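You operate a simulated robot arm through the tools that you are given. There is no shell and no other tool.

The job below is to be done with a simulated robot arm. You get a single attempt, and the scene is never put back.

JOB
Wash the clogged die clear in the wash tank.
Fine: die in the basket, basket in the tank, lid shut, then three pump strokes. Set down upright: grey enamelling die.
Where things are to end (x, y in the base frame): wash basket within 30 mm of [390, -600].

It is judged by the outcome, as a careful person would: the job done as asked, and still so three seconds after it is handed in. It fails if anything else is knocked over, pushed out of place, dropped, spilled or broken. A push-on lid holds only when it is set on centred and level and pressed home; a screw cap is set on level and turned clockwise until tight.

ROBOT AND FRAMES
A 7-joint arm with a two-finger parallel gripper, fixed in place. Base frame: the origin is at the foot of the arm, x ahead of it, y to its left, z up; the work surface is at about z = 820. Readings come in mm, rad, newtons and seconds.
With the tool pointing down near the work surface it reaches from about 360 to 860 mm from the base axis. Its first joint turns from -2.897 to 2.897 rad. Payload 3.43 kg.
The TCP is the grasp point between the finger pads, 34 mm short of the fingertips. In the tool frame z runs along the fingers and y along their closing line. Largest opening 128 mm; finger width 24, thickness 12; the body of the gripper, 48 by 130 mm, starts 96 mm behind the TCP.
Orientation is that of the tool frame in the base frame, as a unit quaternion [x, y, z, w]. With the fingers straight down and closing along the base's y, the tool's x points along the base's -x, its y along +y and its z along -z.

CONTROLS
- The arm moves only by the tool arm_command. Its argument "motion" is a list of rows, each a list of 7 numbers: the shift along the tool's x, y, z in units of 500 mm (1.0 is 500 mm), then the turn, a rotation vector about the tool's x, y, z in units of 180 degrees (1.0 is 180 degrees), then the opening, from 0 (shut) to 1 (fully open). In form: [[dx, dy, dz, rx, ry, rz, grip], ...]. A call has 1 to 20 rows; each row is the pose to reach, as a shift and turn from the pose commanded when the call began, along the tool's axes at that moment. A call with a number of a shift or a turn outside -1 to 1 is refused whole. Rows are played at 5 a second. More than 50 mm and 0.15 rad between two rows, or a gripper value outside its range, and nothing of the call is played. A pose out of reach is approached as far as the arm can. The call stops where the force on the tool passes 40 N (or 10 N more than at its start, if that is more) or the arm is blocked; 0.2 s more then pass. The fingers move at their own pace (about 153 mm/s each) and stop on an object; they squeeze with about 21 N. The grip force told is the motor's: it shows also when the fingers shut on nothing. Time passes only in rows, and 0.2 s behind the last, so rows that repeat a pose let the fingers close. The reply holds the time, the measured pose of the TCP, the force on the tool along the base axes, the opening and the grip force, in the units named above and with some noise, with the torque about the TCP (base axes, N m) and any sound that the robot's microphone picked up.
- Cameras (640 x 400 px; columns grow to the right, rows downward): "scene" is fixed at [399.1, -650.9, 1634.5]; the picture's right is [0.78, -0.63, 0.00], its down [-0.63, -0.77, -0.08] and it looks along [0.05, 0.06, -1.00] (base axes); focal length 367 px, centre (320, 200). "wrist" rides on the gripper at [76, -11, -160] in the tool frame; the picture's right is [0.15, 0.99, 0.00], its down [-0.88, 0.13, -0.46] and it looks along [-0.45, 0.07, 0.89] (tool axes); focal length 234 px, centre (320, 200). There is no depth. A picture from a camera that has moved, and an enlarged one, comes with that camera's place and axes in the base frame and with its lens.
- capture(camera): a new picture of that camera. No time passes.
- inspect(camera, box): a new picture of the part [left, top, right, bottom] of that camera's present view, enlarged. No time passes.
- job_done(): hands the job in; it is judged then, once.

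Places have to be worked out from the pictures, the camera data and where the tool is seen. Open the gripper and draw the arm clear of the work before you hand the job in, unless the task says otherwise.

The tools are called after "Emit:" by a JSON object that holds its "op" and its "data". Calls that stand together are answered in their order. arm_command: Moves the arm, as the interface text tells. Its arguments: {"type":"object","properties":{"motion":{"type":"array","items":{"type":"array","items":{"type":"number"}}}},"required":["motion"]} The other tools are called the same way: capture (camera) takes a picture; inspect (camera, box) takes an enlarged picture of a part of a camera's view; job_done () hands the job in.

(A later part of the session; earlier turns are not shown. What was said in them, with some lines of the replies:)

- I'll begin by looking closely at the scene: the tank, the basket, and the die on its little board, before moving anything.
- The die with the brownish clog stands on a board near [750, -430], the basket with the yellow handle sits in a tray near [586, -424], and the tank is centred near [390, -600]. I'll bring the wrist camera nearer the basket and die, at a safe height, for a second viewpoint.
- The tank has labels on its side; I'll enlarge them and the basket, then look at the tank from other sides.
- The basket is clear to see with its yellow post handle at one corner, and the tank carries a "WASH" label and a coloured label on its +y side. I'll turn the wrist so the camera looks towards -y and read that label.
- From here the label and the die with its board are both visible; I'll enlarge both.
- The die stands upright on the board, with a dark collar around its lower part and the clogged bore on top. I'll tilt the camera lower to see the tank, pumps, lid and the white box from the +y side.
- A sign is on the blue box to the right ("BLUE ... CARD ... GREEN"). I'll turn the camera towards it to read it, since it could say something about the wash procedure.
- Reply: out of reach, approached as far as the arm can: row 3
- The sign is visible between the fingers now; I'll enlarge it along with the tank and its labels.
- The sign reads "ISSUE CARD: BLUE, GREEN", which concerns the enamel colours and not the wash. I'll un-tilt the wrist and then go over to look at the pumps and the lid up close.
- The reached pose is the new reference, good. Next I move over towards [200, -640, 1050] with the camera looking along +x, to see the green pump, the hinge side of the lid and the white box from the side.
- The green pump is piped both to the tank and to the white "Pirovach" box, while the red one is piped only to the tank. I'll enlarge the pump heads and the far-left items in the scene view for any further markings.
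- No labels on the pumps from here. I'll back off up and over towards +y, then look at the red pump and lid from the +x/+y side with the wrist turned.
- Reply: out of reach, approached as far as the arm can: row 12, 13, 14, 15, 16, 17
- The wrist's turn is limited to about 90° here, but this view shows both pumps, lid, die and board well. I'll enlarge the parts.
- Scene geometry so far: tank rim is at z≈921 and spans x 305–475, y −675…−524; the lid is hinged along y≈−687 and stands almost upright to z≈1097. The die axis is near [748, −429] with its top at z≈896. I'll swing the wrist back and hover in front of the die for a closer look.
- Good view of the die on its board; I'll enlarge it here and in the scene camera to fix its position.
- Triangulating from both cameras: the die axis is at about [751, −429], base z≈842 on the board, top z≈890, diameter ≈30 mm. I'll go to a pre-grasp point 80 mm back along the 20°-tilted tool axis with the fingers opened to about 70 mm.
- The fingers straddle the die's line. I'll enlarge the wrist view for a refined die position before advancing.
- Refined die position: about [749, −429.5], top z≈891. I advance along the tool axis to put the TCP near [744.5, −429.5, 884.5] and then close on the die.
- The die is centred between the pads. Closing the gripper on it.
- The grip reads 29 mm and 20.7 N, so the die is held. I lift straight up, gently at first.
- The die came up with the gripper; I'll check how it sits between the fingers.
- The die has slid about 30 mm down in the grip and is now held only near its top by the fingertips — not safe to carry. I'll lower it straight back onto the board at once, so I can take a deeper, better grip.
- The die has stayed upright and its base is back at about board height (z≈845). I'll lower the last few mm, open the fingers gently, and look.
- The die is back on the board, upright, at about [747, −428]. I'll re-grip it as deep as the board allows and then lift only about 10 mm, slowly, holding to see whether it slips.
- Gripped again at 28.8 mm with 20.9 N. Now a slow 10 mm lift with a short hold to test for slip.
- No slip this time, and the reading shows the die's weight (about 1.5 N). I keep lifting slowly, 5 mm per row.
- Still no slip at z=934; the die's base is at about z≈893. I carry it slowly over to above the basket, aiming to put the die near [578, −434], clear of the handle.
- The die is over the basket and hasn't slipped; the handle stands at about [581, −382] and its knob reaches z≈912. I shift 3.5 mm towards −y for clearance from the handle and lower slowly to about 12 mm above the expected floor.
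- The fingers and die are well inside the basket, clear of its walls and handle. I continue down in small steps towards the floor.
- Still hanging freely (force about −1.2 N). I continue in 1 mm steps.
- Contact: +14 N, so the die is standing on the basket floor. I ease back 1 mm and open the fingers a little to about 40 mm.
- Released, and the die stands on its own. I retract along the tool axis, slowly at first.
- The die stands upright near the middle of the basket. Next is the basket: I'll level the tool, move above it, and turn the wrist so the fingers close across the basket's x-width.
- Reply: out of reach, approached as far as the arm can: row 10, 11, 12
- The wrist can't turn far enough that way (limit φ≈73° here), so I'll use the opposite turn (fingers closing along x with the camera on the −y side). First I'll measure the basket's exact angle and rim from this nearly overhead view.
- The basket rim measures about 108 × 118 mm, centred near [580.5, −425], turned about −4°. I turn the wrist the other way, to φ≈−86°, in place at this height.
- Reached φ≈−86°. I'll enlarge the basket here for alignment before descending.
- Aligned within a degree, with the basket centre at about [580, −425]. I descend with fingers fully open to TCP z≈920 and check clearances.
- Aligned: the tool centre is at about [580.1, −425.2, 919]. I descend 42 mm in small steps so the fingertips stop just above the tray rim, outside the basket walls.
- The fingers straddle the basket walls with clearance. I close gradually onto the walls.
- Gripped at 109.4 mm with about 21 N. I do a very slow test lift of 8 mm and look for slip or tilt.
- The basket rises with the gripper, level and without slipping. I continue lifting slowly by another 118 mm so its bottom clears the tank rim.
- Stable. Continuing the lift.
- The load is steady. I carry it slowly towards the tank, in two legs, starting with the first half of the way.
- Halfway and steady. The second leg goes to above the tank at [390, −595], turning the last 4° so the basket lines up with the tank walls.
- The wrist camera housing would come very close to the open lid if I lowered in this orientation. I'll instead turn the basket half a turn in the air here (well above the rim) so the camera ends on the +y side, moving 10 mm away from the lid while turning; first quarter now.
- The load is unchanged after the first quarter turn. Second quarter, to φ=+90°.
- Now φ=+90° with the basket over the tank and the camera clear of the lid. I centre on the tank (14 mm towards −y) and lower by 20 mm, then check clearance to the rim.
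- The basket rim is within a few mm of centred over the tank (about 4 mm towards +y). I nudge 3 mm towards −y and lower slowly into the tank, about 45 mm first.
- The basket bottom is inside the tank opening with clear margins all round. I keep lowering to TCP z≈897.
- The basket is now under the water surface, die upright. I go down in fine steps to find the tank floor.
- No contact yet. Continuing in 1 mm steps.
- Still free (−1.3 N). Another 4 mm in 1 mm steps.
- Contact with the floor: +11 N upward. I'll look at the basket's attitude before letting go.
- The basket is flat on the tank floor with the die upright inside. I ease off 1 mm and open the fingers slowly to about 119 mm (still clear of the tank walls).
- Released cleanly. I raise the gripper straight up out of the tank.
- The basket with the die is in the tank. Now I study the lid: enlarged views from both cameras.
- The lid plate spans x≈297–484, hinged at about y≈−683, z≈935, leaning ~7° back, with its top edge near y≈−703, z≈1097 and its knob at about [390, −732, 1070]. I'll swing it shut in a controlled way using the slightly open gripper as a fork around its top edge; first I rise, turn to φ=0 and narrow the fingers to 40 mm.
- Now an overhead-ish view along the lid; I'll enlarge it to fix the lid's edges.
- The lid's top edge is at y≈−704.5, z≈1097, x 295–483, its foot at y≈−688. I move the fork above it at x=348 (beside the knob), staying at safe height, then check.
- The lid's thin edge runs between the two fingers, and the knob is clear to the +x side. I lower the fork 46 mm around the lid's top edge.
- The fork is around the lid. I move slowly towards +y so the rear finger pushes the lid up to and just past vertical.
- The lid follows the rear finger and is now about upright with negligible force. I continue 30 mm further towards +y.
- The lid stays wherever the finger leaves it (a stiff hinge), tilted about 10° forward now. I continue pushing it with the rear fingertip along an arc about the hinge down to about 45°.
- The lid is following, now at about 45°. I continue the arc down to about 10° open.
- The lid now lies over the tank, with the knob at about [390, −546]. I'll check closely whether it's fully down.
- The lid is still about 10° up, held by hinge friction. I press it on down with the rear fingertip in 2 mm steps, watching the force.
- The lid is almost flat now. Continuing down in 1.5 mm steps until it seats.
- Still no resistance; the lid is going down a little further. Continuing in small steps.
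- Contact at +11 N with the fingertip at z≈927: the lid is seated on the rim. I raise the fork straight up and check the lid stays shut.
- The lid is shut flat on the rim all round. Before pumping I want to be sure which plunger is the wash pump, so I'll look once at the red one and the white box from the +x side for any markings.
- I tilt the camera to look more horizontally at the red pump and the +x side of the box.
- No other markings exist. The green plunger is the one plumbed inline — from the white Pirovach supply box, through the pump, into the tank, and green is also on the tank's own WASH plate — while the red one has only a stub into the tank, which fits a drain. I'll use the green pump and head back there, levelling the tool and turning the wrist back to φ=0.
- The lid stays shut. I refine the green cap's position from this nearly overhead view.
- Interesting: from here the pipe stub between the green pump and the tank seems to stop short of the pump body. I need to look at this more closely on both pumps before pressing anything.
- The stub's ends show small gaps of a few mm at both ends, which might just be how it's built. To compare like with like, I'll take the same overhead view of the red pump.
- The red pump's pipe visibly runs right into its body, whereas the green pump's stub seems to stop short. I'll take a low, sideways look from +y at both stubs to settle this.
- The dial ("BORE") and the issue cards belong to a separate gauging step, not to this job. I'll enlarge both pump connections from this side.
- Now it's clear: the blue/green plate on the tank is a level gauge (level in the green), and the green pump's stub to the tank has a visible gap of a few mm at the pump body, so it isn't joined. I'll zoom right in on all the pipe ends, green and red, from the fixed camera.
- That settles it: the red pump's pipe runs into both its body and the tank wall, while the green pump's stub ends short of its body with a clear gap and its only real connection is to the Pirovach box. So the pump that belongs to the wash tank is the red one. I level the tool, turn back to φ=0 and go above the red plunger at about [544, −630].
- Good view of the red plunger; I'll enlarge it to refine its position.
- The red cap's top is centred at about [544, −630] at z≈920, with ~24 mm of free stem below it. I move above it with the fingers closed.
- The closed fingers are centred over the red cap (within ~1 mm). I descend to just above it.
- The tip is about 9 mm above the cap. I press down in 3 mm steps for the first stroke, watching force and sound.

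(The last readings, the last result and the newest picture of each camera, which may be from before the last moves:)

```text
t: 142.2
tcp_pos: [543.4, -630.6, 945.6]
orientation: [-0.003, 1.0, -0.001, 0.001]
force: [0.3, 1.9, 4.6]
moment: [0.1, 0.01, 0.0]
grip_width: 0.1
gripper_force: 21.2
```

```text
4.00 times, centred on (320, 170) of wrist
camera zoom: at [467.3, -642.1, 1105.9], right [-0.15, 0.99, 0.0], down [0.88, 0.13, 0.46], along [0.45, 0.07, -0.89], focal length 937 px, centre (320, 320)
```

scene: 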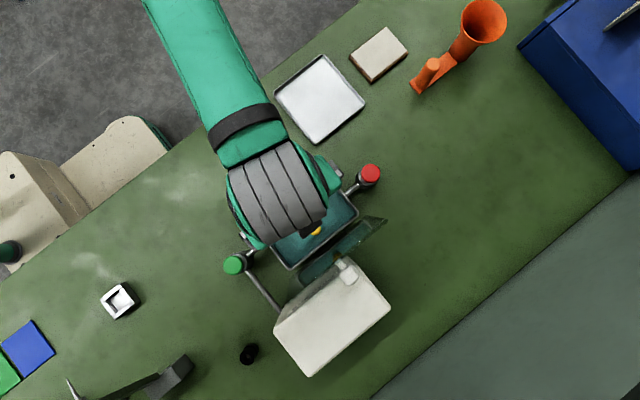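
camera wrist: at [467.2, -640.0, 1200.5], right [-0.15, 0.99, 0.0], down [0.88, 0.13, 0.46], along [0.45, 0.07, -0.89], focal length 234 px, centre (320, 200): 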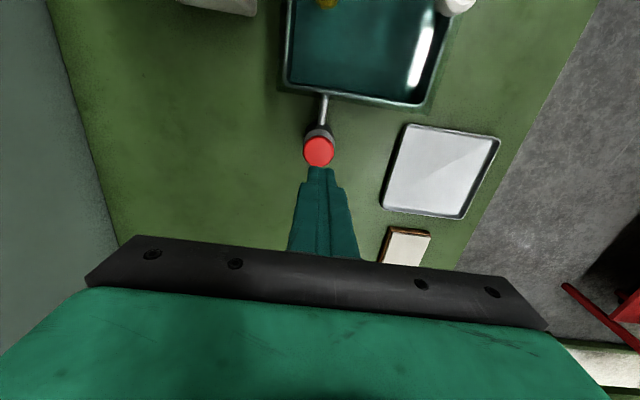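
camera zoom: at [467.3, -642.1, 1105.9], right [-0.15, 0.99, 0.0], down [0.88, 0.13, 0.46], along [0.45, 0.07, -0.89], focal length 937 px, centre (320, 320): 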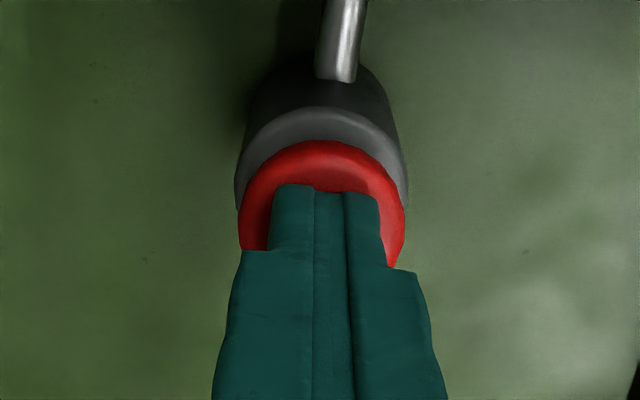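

The cap is moving down against a light spring (4.6 N). I continue down to the end of the stroke.

Emit:
{"op": "arm_command", "data": {"motion": [[0, 0, 0.006, 0, 0, 0, 0], [0, 0, 0.012, 0, 0, 0, 0], [0, 0, 0.018, 0, 0, 0, 0], [0, 0, 0.024, 0, 0, 0, 0]]}}

Emit:
{"op": "inspect", "data": {"camera": "wrist", "box": [260, 120, 380, 220]}}

```text
t: 143.2
tcp_pos: [543.7, -630.0, 935.1]
orientation: [-0.003, 1.0, -0.001, 0.001]
force: [1.9, 1.4, 20.0]
moment: [0.02, -0.05, -0.08]
grip_width: 0.0
gripper_force: 21.5
heard: click
```

```text
4.00 times, centred on (320, 170) of wrist
camera zoom: at [467.1, -641.8, 1095.2], right [-0.15, 0.99, 0.0], down [0.88, 0.14, 0.46], along [0.45, 0.07, -0.89], focal length 937 px, centre (320, 320)
```

zoom: 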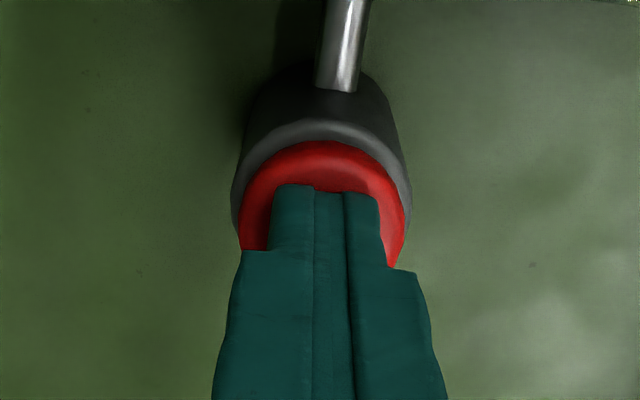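

A click and 20 N: the bottom of the first stroke. I raise fully off the cap so it can spring back.

Emit:
{"op": "arm_command", "data": {"motion": [[0, 0, -0.01, 0, 0, 0, 0], [0, 0, -0.022, 0, 0, 0, 0], [0, 0, -0.036, 0, 0, 0, 0], [0, 0, -0.05, 0, 0, 0, 0], [0, 0, -0.06, 0, 0, 0, 0], [0, 0, -0.06, 0, 0, 0, 0]]}}

Emit:
{"op": "inspect", "data": {"camera": "wrist", "box": [260, 120, 380, 220]}}

Emit:
{"op": "inspect", "data": {"camera": "scene", "box": [230, 130, 410, 300]}}

```text
t: 144.6
tcp_pos: [543.1, -630.6, 963.1]
orientation: [-0.002, 1.0, 0.0, 0.001]
force: [0.5, -0.5, -0.4]
moment: [0.01, 0.01, -0.01]
grip_width: 0.0
gripper_force: 21.1
```

```text
4.00 times, centred on (320, 170) of wrist
camera zoom: at [467.6, -641.9, 1122.9], right [-0.15, 0.99, 0.0], down [0.88, 0.13, 0.46], along [0.45, 0.07, -0.89], focal length 937 px, centre (320, 320)
```

zoom: 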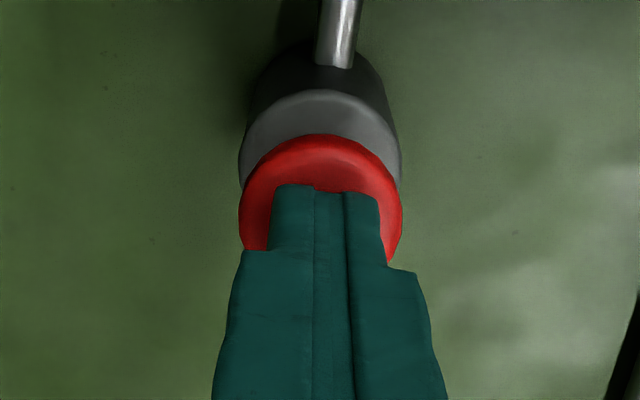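

```text
2.35 times, centred on (320, 215) of scene
camera zoom: at [399.1, -650.9, 1634.5], right [0.78, -0.63, 0.0], down [-0.63, -0.77, -0.08], along [0.05, 0.06, -1.0], focal length 864 px, centre (320, 165)
```

zoom: 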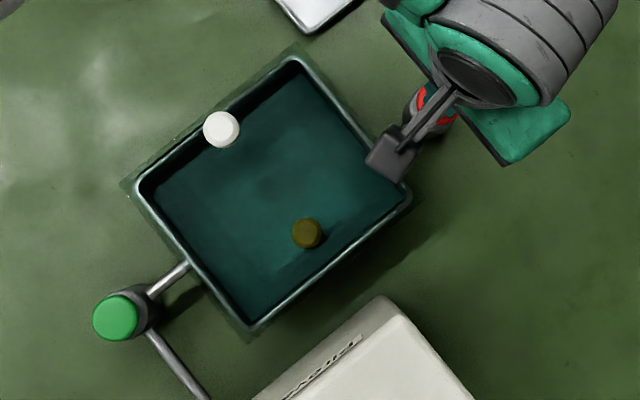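

The cap has sprung back up, lid still shut. Second stroke, same depth.

Emit:
{"op": "arm_command", "data": {"motion": [[0, 0, 0.008, 0, 0, 0, 0], [0, 0, 0.016, 0, 0, 0, 0], [0, 0, 0.024, 0, 0, 0, 0], [0, 0, 0.032, 0, 0, 0, 0], [0, 0, 0.04, 0, 0, 0, 0], [0, 0, 0.047, 0, 0, 0, 0], [0, 0, 0.054, 0, 0, 0, 0], [0, 0, 0.06, 0, 0, 0, 0]]}}

Emit:
{"op": "arm_command", "data": {"motion": [[0, 0, -0.01, 0, 0, 0, 0], [0, 0, -0.022, 0, 0, 0, 0], [0, 0, -0.036, 0, 0, 0, 0], [0, 0, -0.05, 0, 0, 0, 0], [0, 0, -0.06, 0, 0, 0, 0], [0, 0, -0.06, 0, 0, 0, 0]]}}

Emit:
{"op": "inspect", "data": {"camera": "wrist", "box": [260, 120, 380, 220]}}

```text
t: 146.4
tcp_pos: [542.9, -630.8, 934.1]
orientation: [-0.003, 1.0, 0.0, 0.001]
force: [1.2, 0.0, 19.7]
moment: [0.01, -0.05, -0.04]
grip_width: 0.0
gripper_force: 21.2
heard: click
```

```text
t: 147.8
tcp_pos: [543.5, -630.1, 963.3]
orientation: [-0.002, 1.0, 0.0, -0.001]
force: [0.1, 0.6, -0.7]
moment: [0.0, -0.02, -0.02]
grip_width: 0.0
gripper_force: 21.0
```

```text
4.00 times, centred on (320, 170) of wrist
camera zoom: at [467.4, -642.8, 1123.7], right [-0.15, 0.99, 0.0], down [0.88, 0.13, 0.46], along [0.45, 0.07, -0.89], focal length 937 px, centre (320, 320)
```

zoom: 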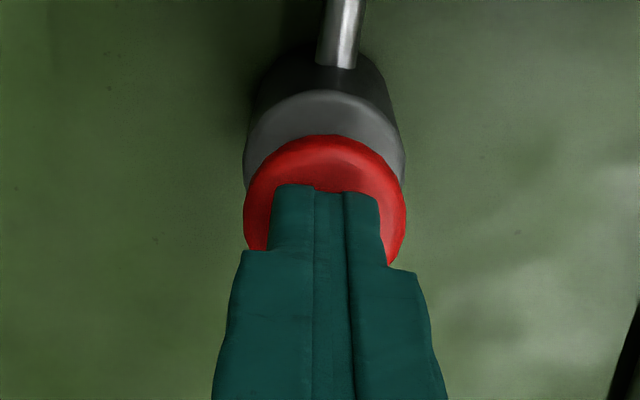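

Second click heard and the cap is back up. Third and last stroke.

Emit:
{"op": "arm_command", "data": {"motion": [[0, 0, 0.008, 0, 0, 0, 0], [0, 0, 0.016, 0, 0, 0, 0], [0, 0, 0.024, 0, 0, 0, 0], [0, 0, 0.032, 0, 0, 0, 0], [0, 0, 0.04, 0, 0, 0, 0], [0, 0, 0.047, 0, 0, 0, 0], [0, 0, 0.054, 0, 0, 0, 0], [0, 0, 0.06, 0, 0, 0, 0]]}}

Emit:
{"op": "arm_command", "data": {"motion": [[0, 0, -0.01, 0, 0, 0, 0], [0, 0, -0.022, 0, 0, 0, 0], [0, 0, -0.036, 0, 0, 0, 0], [0, 0, -0.05, 0, 0, 0, 0], [0, 0, -0.06, 0, 0, 0, 0], [0, 0, -0.1, 0, 0, 0, 0], [0, 0, -0.16, 0, 0, 0, 0], [0, 0, -0.24, 0, 0, 0, 0]]}}

Emit:
{"op": "capture", "data": {"camera": "scene"}}

Emit:
{"op": "capture", "data": {"camera": "wrist"}}

```text
t: 149.6
tcp_pos: [542.8, -632.4, 934.8]
orientation: [-0.001, 1.0, -0.002, 0.0]
force: [-1.3, -6.6, 17.3]
moment: [-0.18, 0.05, 0.01]
grip_width: 0.2
gripper_force: 21.2
heard: click
```

```text
t: 151.4
tcp_pos: [543.0, -631.3, 1052.8]
orientation: [-0.003, 1.0, 0.0, 0.0]
force: [0.0, 0.2, -0.5]
moment: [0.0, 0.02, -0.01]
grip_width: 0.0
gripper_force: 20.9
```

```text
taken
```

scene: 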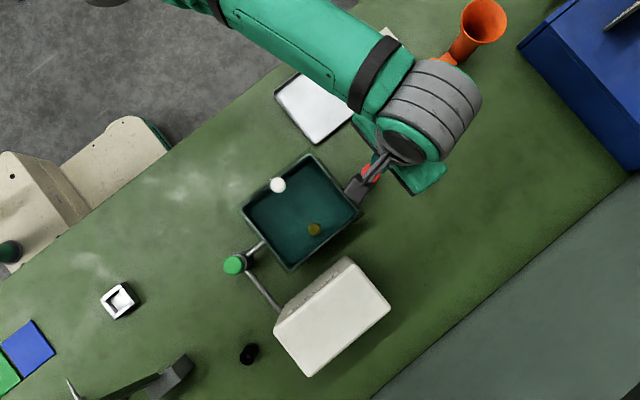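

```text
taken
camera wrist: at [466.8, -642.2, 1213.7], right [-0.15, 0.99, 0.0], down [0.88, 0.13, 0.46], along [0.45, 0.07, -0.89], focal length 234 px, centre (320, 200)
```

wrist: 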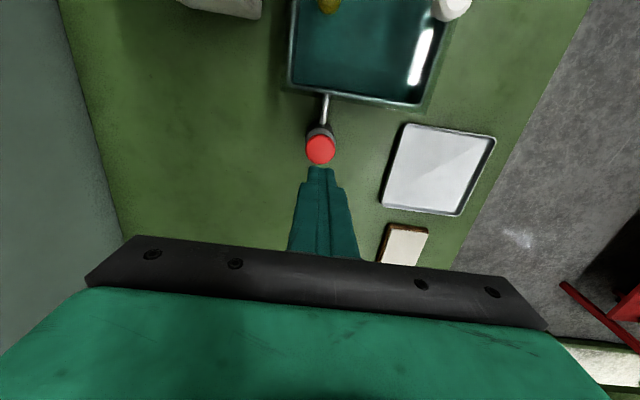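

Three clicks heard, one per full stroke, and the cap is back up. I retreat up and clear of the work, opening the gripper, and then check everything.

Emit:
{"op": "arm_command", "data": {"motion": [[0, 0, -0.06, 0, 0, 0, 0], [0.03, 0.05, -0.12, 0, 0, 0, 0.1], [0.07, 0.11, -0.17, 0, 0, 0, 0.3], [0.11, 0.17, -0.2, 0, 0, 0, 0.5], [0.15, 0.23, -0.22, 0, 0, 0, 0.7], [0.19, 0.29, -0.24, 0, 0, 0, 0.8], [0.22, 0.34, -0.254, 0, 0, 0, 0.8], [0.246, 0.382, -0.254, 0, 0, 0, 0.8]]}}

Emit:
{"op": "capture", "data": {"camera": "scene"}}

Emit:
{"op": "inspect", "data": {"camera": "scene", "box": [230, 140, 370, 280]}}

Emit:
{"op": "capture", "data": {"camera": "wrist"}}

```text
t: 153.2
tcp_pos: [418.0, -438.1, 1180.0]
orientation: [-0.002, 1.0, 0.0, 0.0]
force: [-0.4, 0.2, 0.5]
moment: [0.01, 0.05, 0.0]
grip_width: 102.6
gripper_force: 0.0
```

```text
taken
```

scene: 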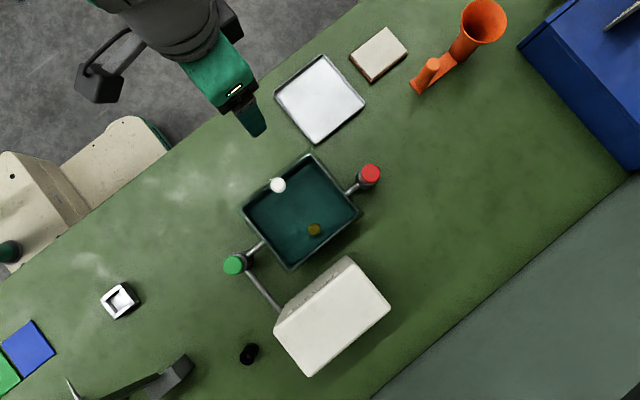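

```text
2.86 times, centred on (300, 210) of scene
camera zoom: at [399.1, -650.9, 1634.5], right [0.78, -0.63, 0.0], down [-0.63, -0.77, -0.08], along [0.05, 0.06, -1.0], focal length 1048 px, centre (377, 171)
```

zoom: 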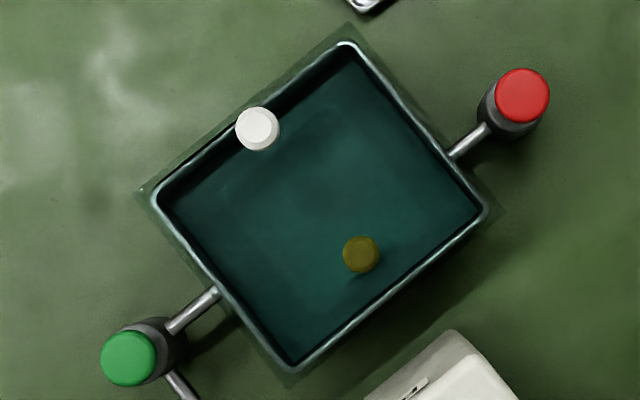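

```text
taken
camera wrist: at [342.1, -450.6, 1340.8], right [-0.15, 0.99, 0.0], down [0.88, 0.13, 0.46], along [0.45, 0.07, -0.89], focal length 234 px, centre (320, 200)
```

wrist: 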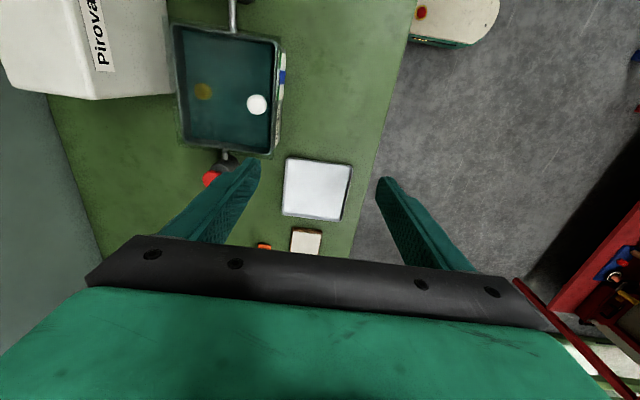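

Everything is in place: lid flat, basket handle visible under the lid near [391, −643] (so the basket is centred at about [391, −602]). I'll take one close look through the lid for the die.

Emit:
{"op": "inspect", "data": {"camera": "scene", "box": [265, 175, 345, 245]}}

Emit:
{"op": "inspect", "data": {"camera": "wrist", "box": [165, 15, 295, 165]}}

```text
5.71 times, centred on (305, 210) of scene
camera zoom: at [399.1, -650.9, 1634.5], right [0.78, -0.63, 0.0], down [-0.63, -0.77, -0.08], along [0.05, 0.06, -1.0], focal length 2097 px, centre (406, 143)
```

zoom: 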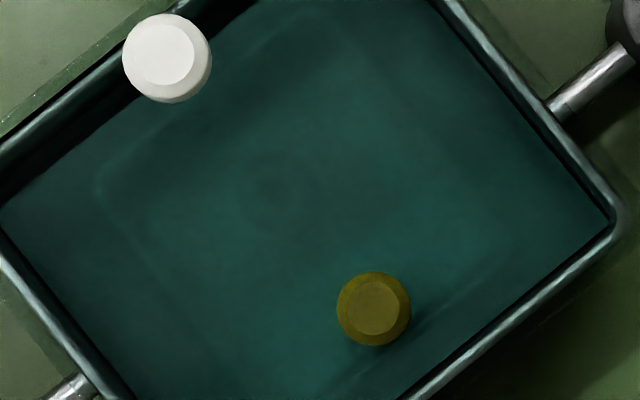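

```text
2.67 times, centred on (230, 90) of wrist
camera zoom: at [342.1, -450.6, 1340.8], right [-0.15, 0.99, 0.0], down [0.88, 0.13, 0.46], along [0.45, 0.07, -0.89], focal length 624 px, centre (560, 493)
```

zoom: 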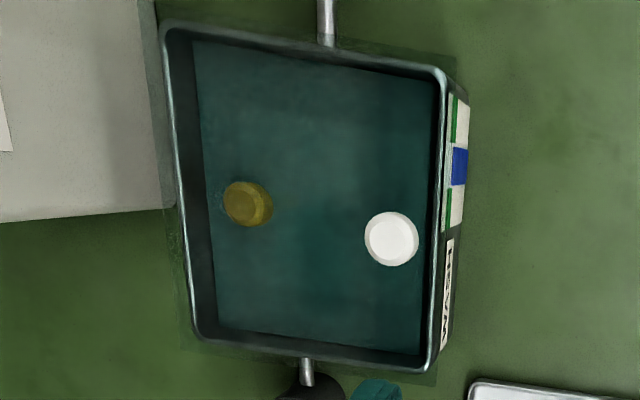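

The die shows as a faint round outline standing upright in the submerged basket. The lid is shut, three strokes have been made on the tank's own pump, the gripper is open and the arm is clear, so I hand the job in.

Emit:
{"op": "job_done", "data": {}}

```text
The job is handed in.
```

I washed the die and handed the job in; I haven't seen the judging result. The die stands upright in the basket on the tank floor, the lid is shut, and I made three full pump strokes with a click on each. I couldn't see through the murky liquid whether the clog has actually cleared.

- **Basket position:** I estimate its centre at about [391, −602], roughly 2 mm from the target of [390, −600].
- **Choice of pump:** I used the red one. Its pipe runs into both the pump body and the tank. The green pump's stub stops a few millimetres short of its body, and its only real connection is to the white Pirovach box. Nothing in the scene labels either pump, so this rests on tracing the pipes.
- **Slip on the first lift:** the die slid about 30 mm in the grip. I lowered it back onto its board upright, gripped it again and lifted slowly; it didn't slip after that.
- **Lid:** I pressed it down until it met about 11 N of resistance on the rim, and it stayed flat afterwards.

I saw nothing else moved or knocked over. The arm is clear of the work with the gripper open.
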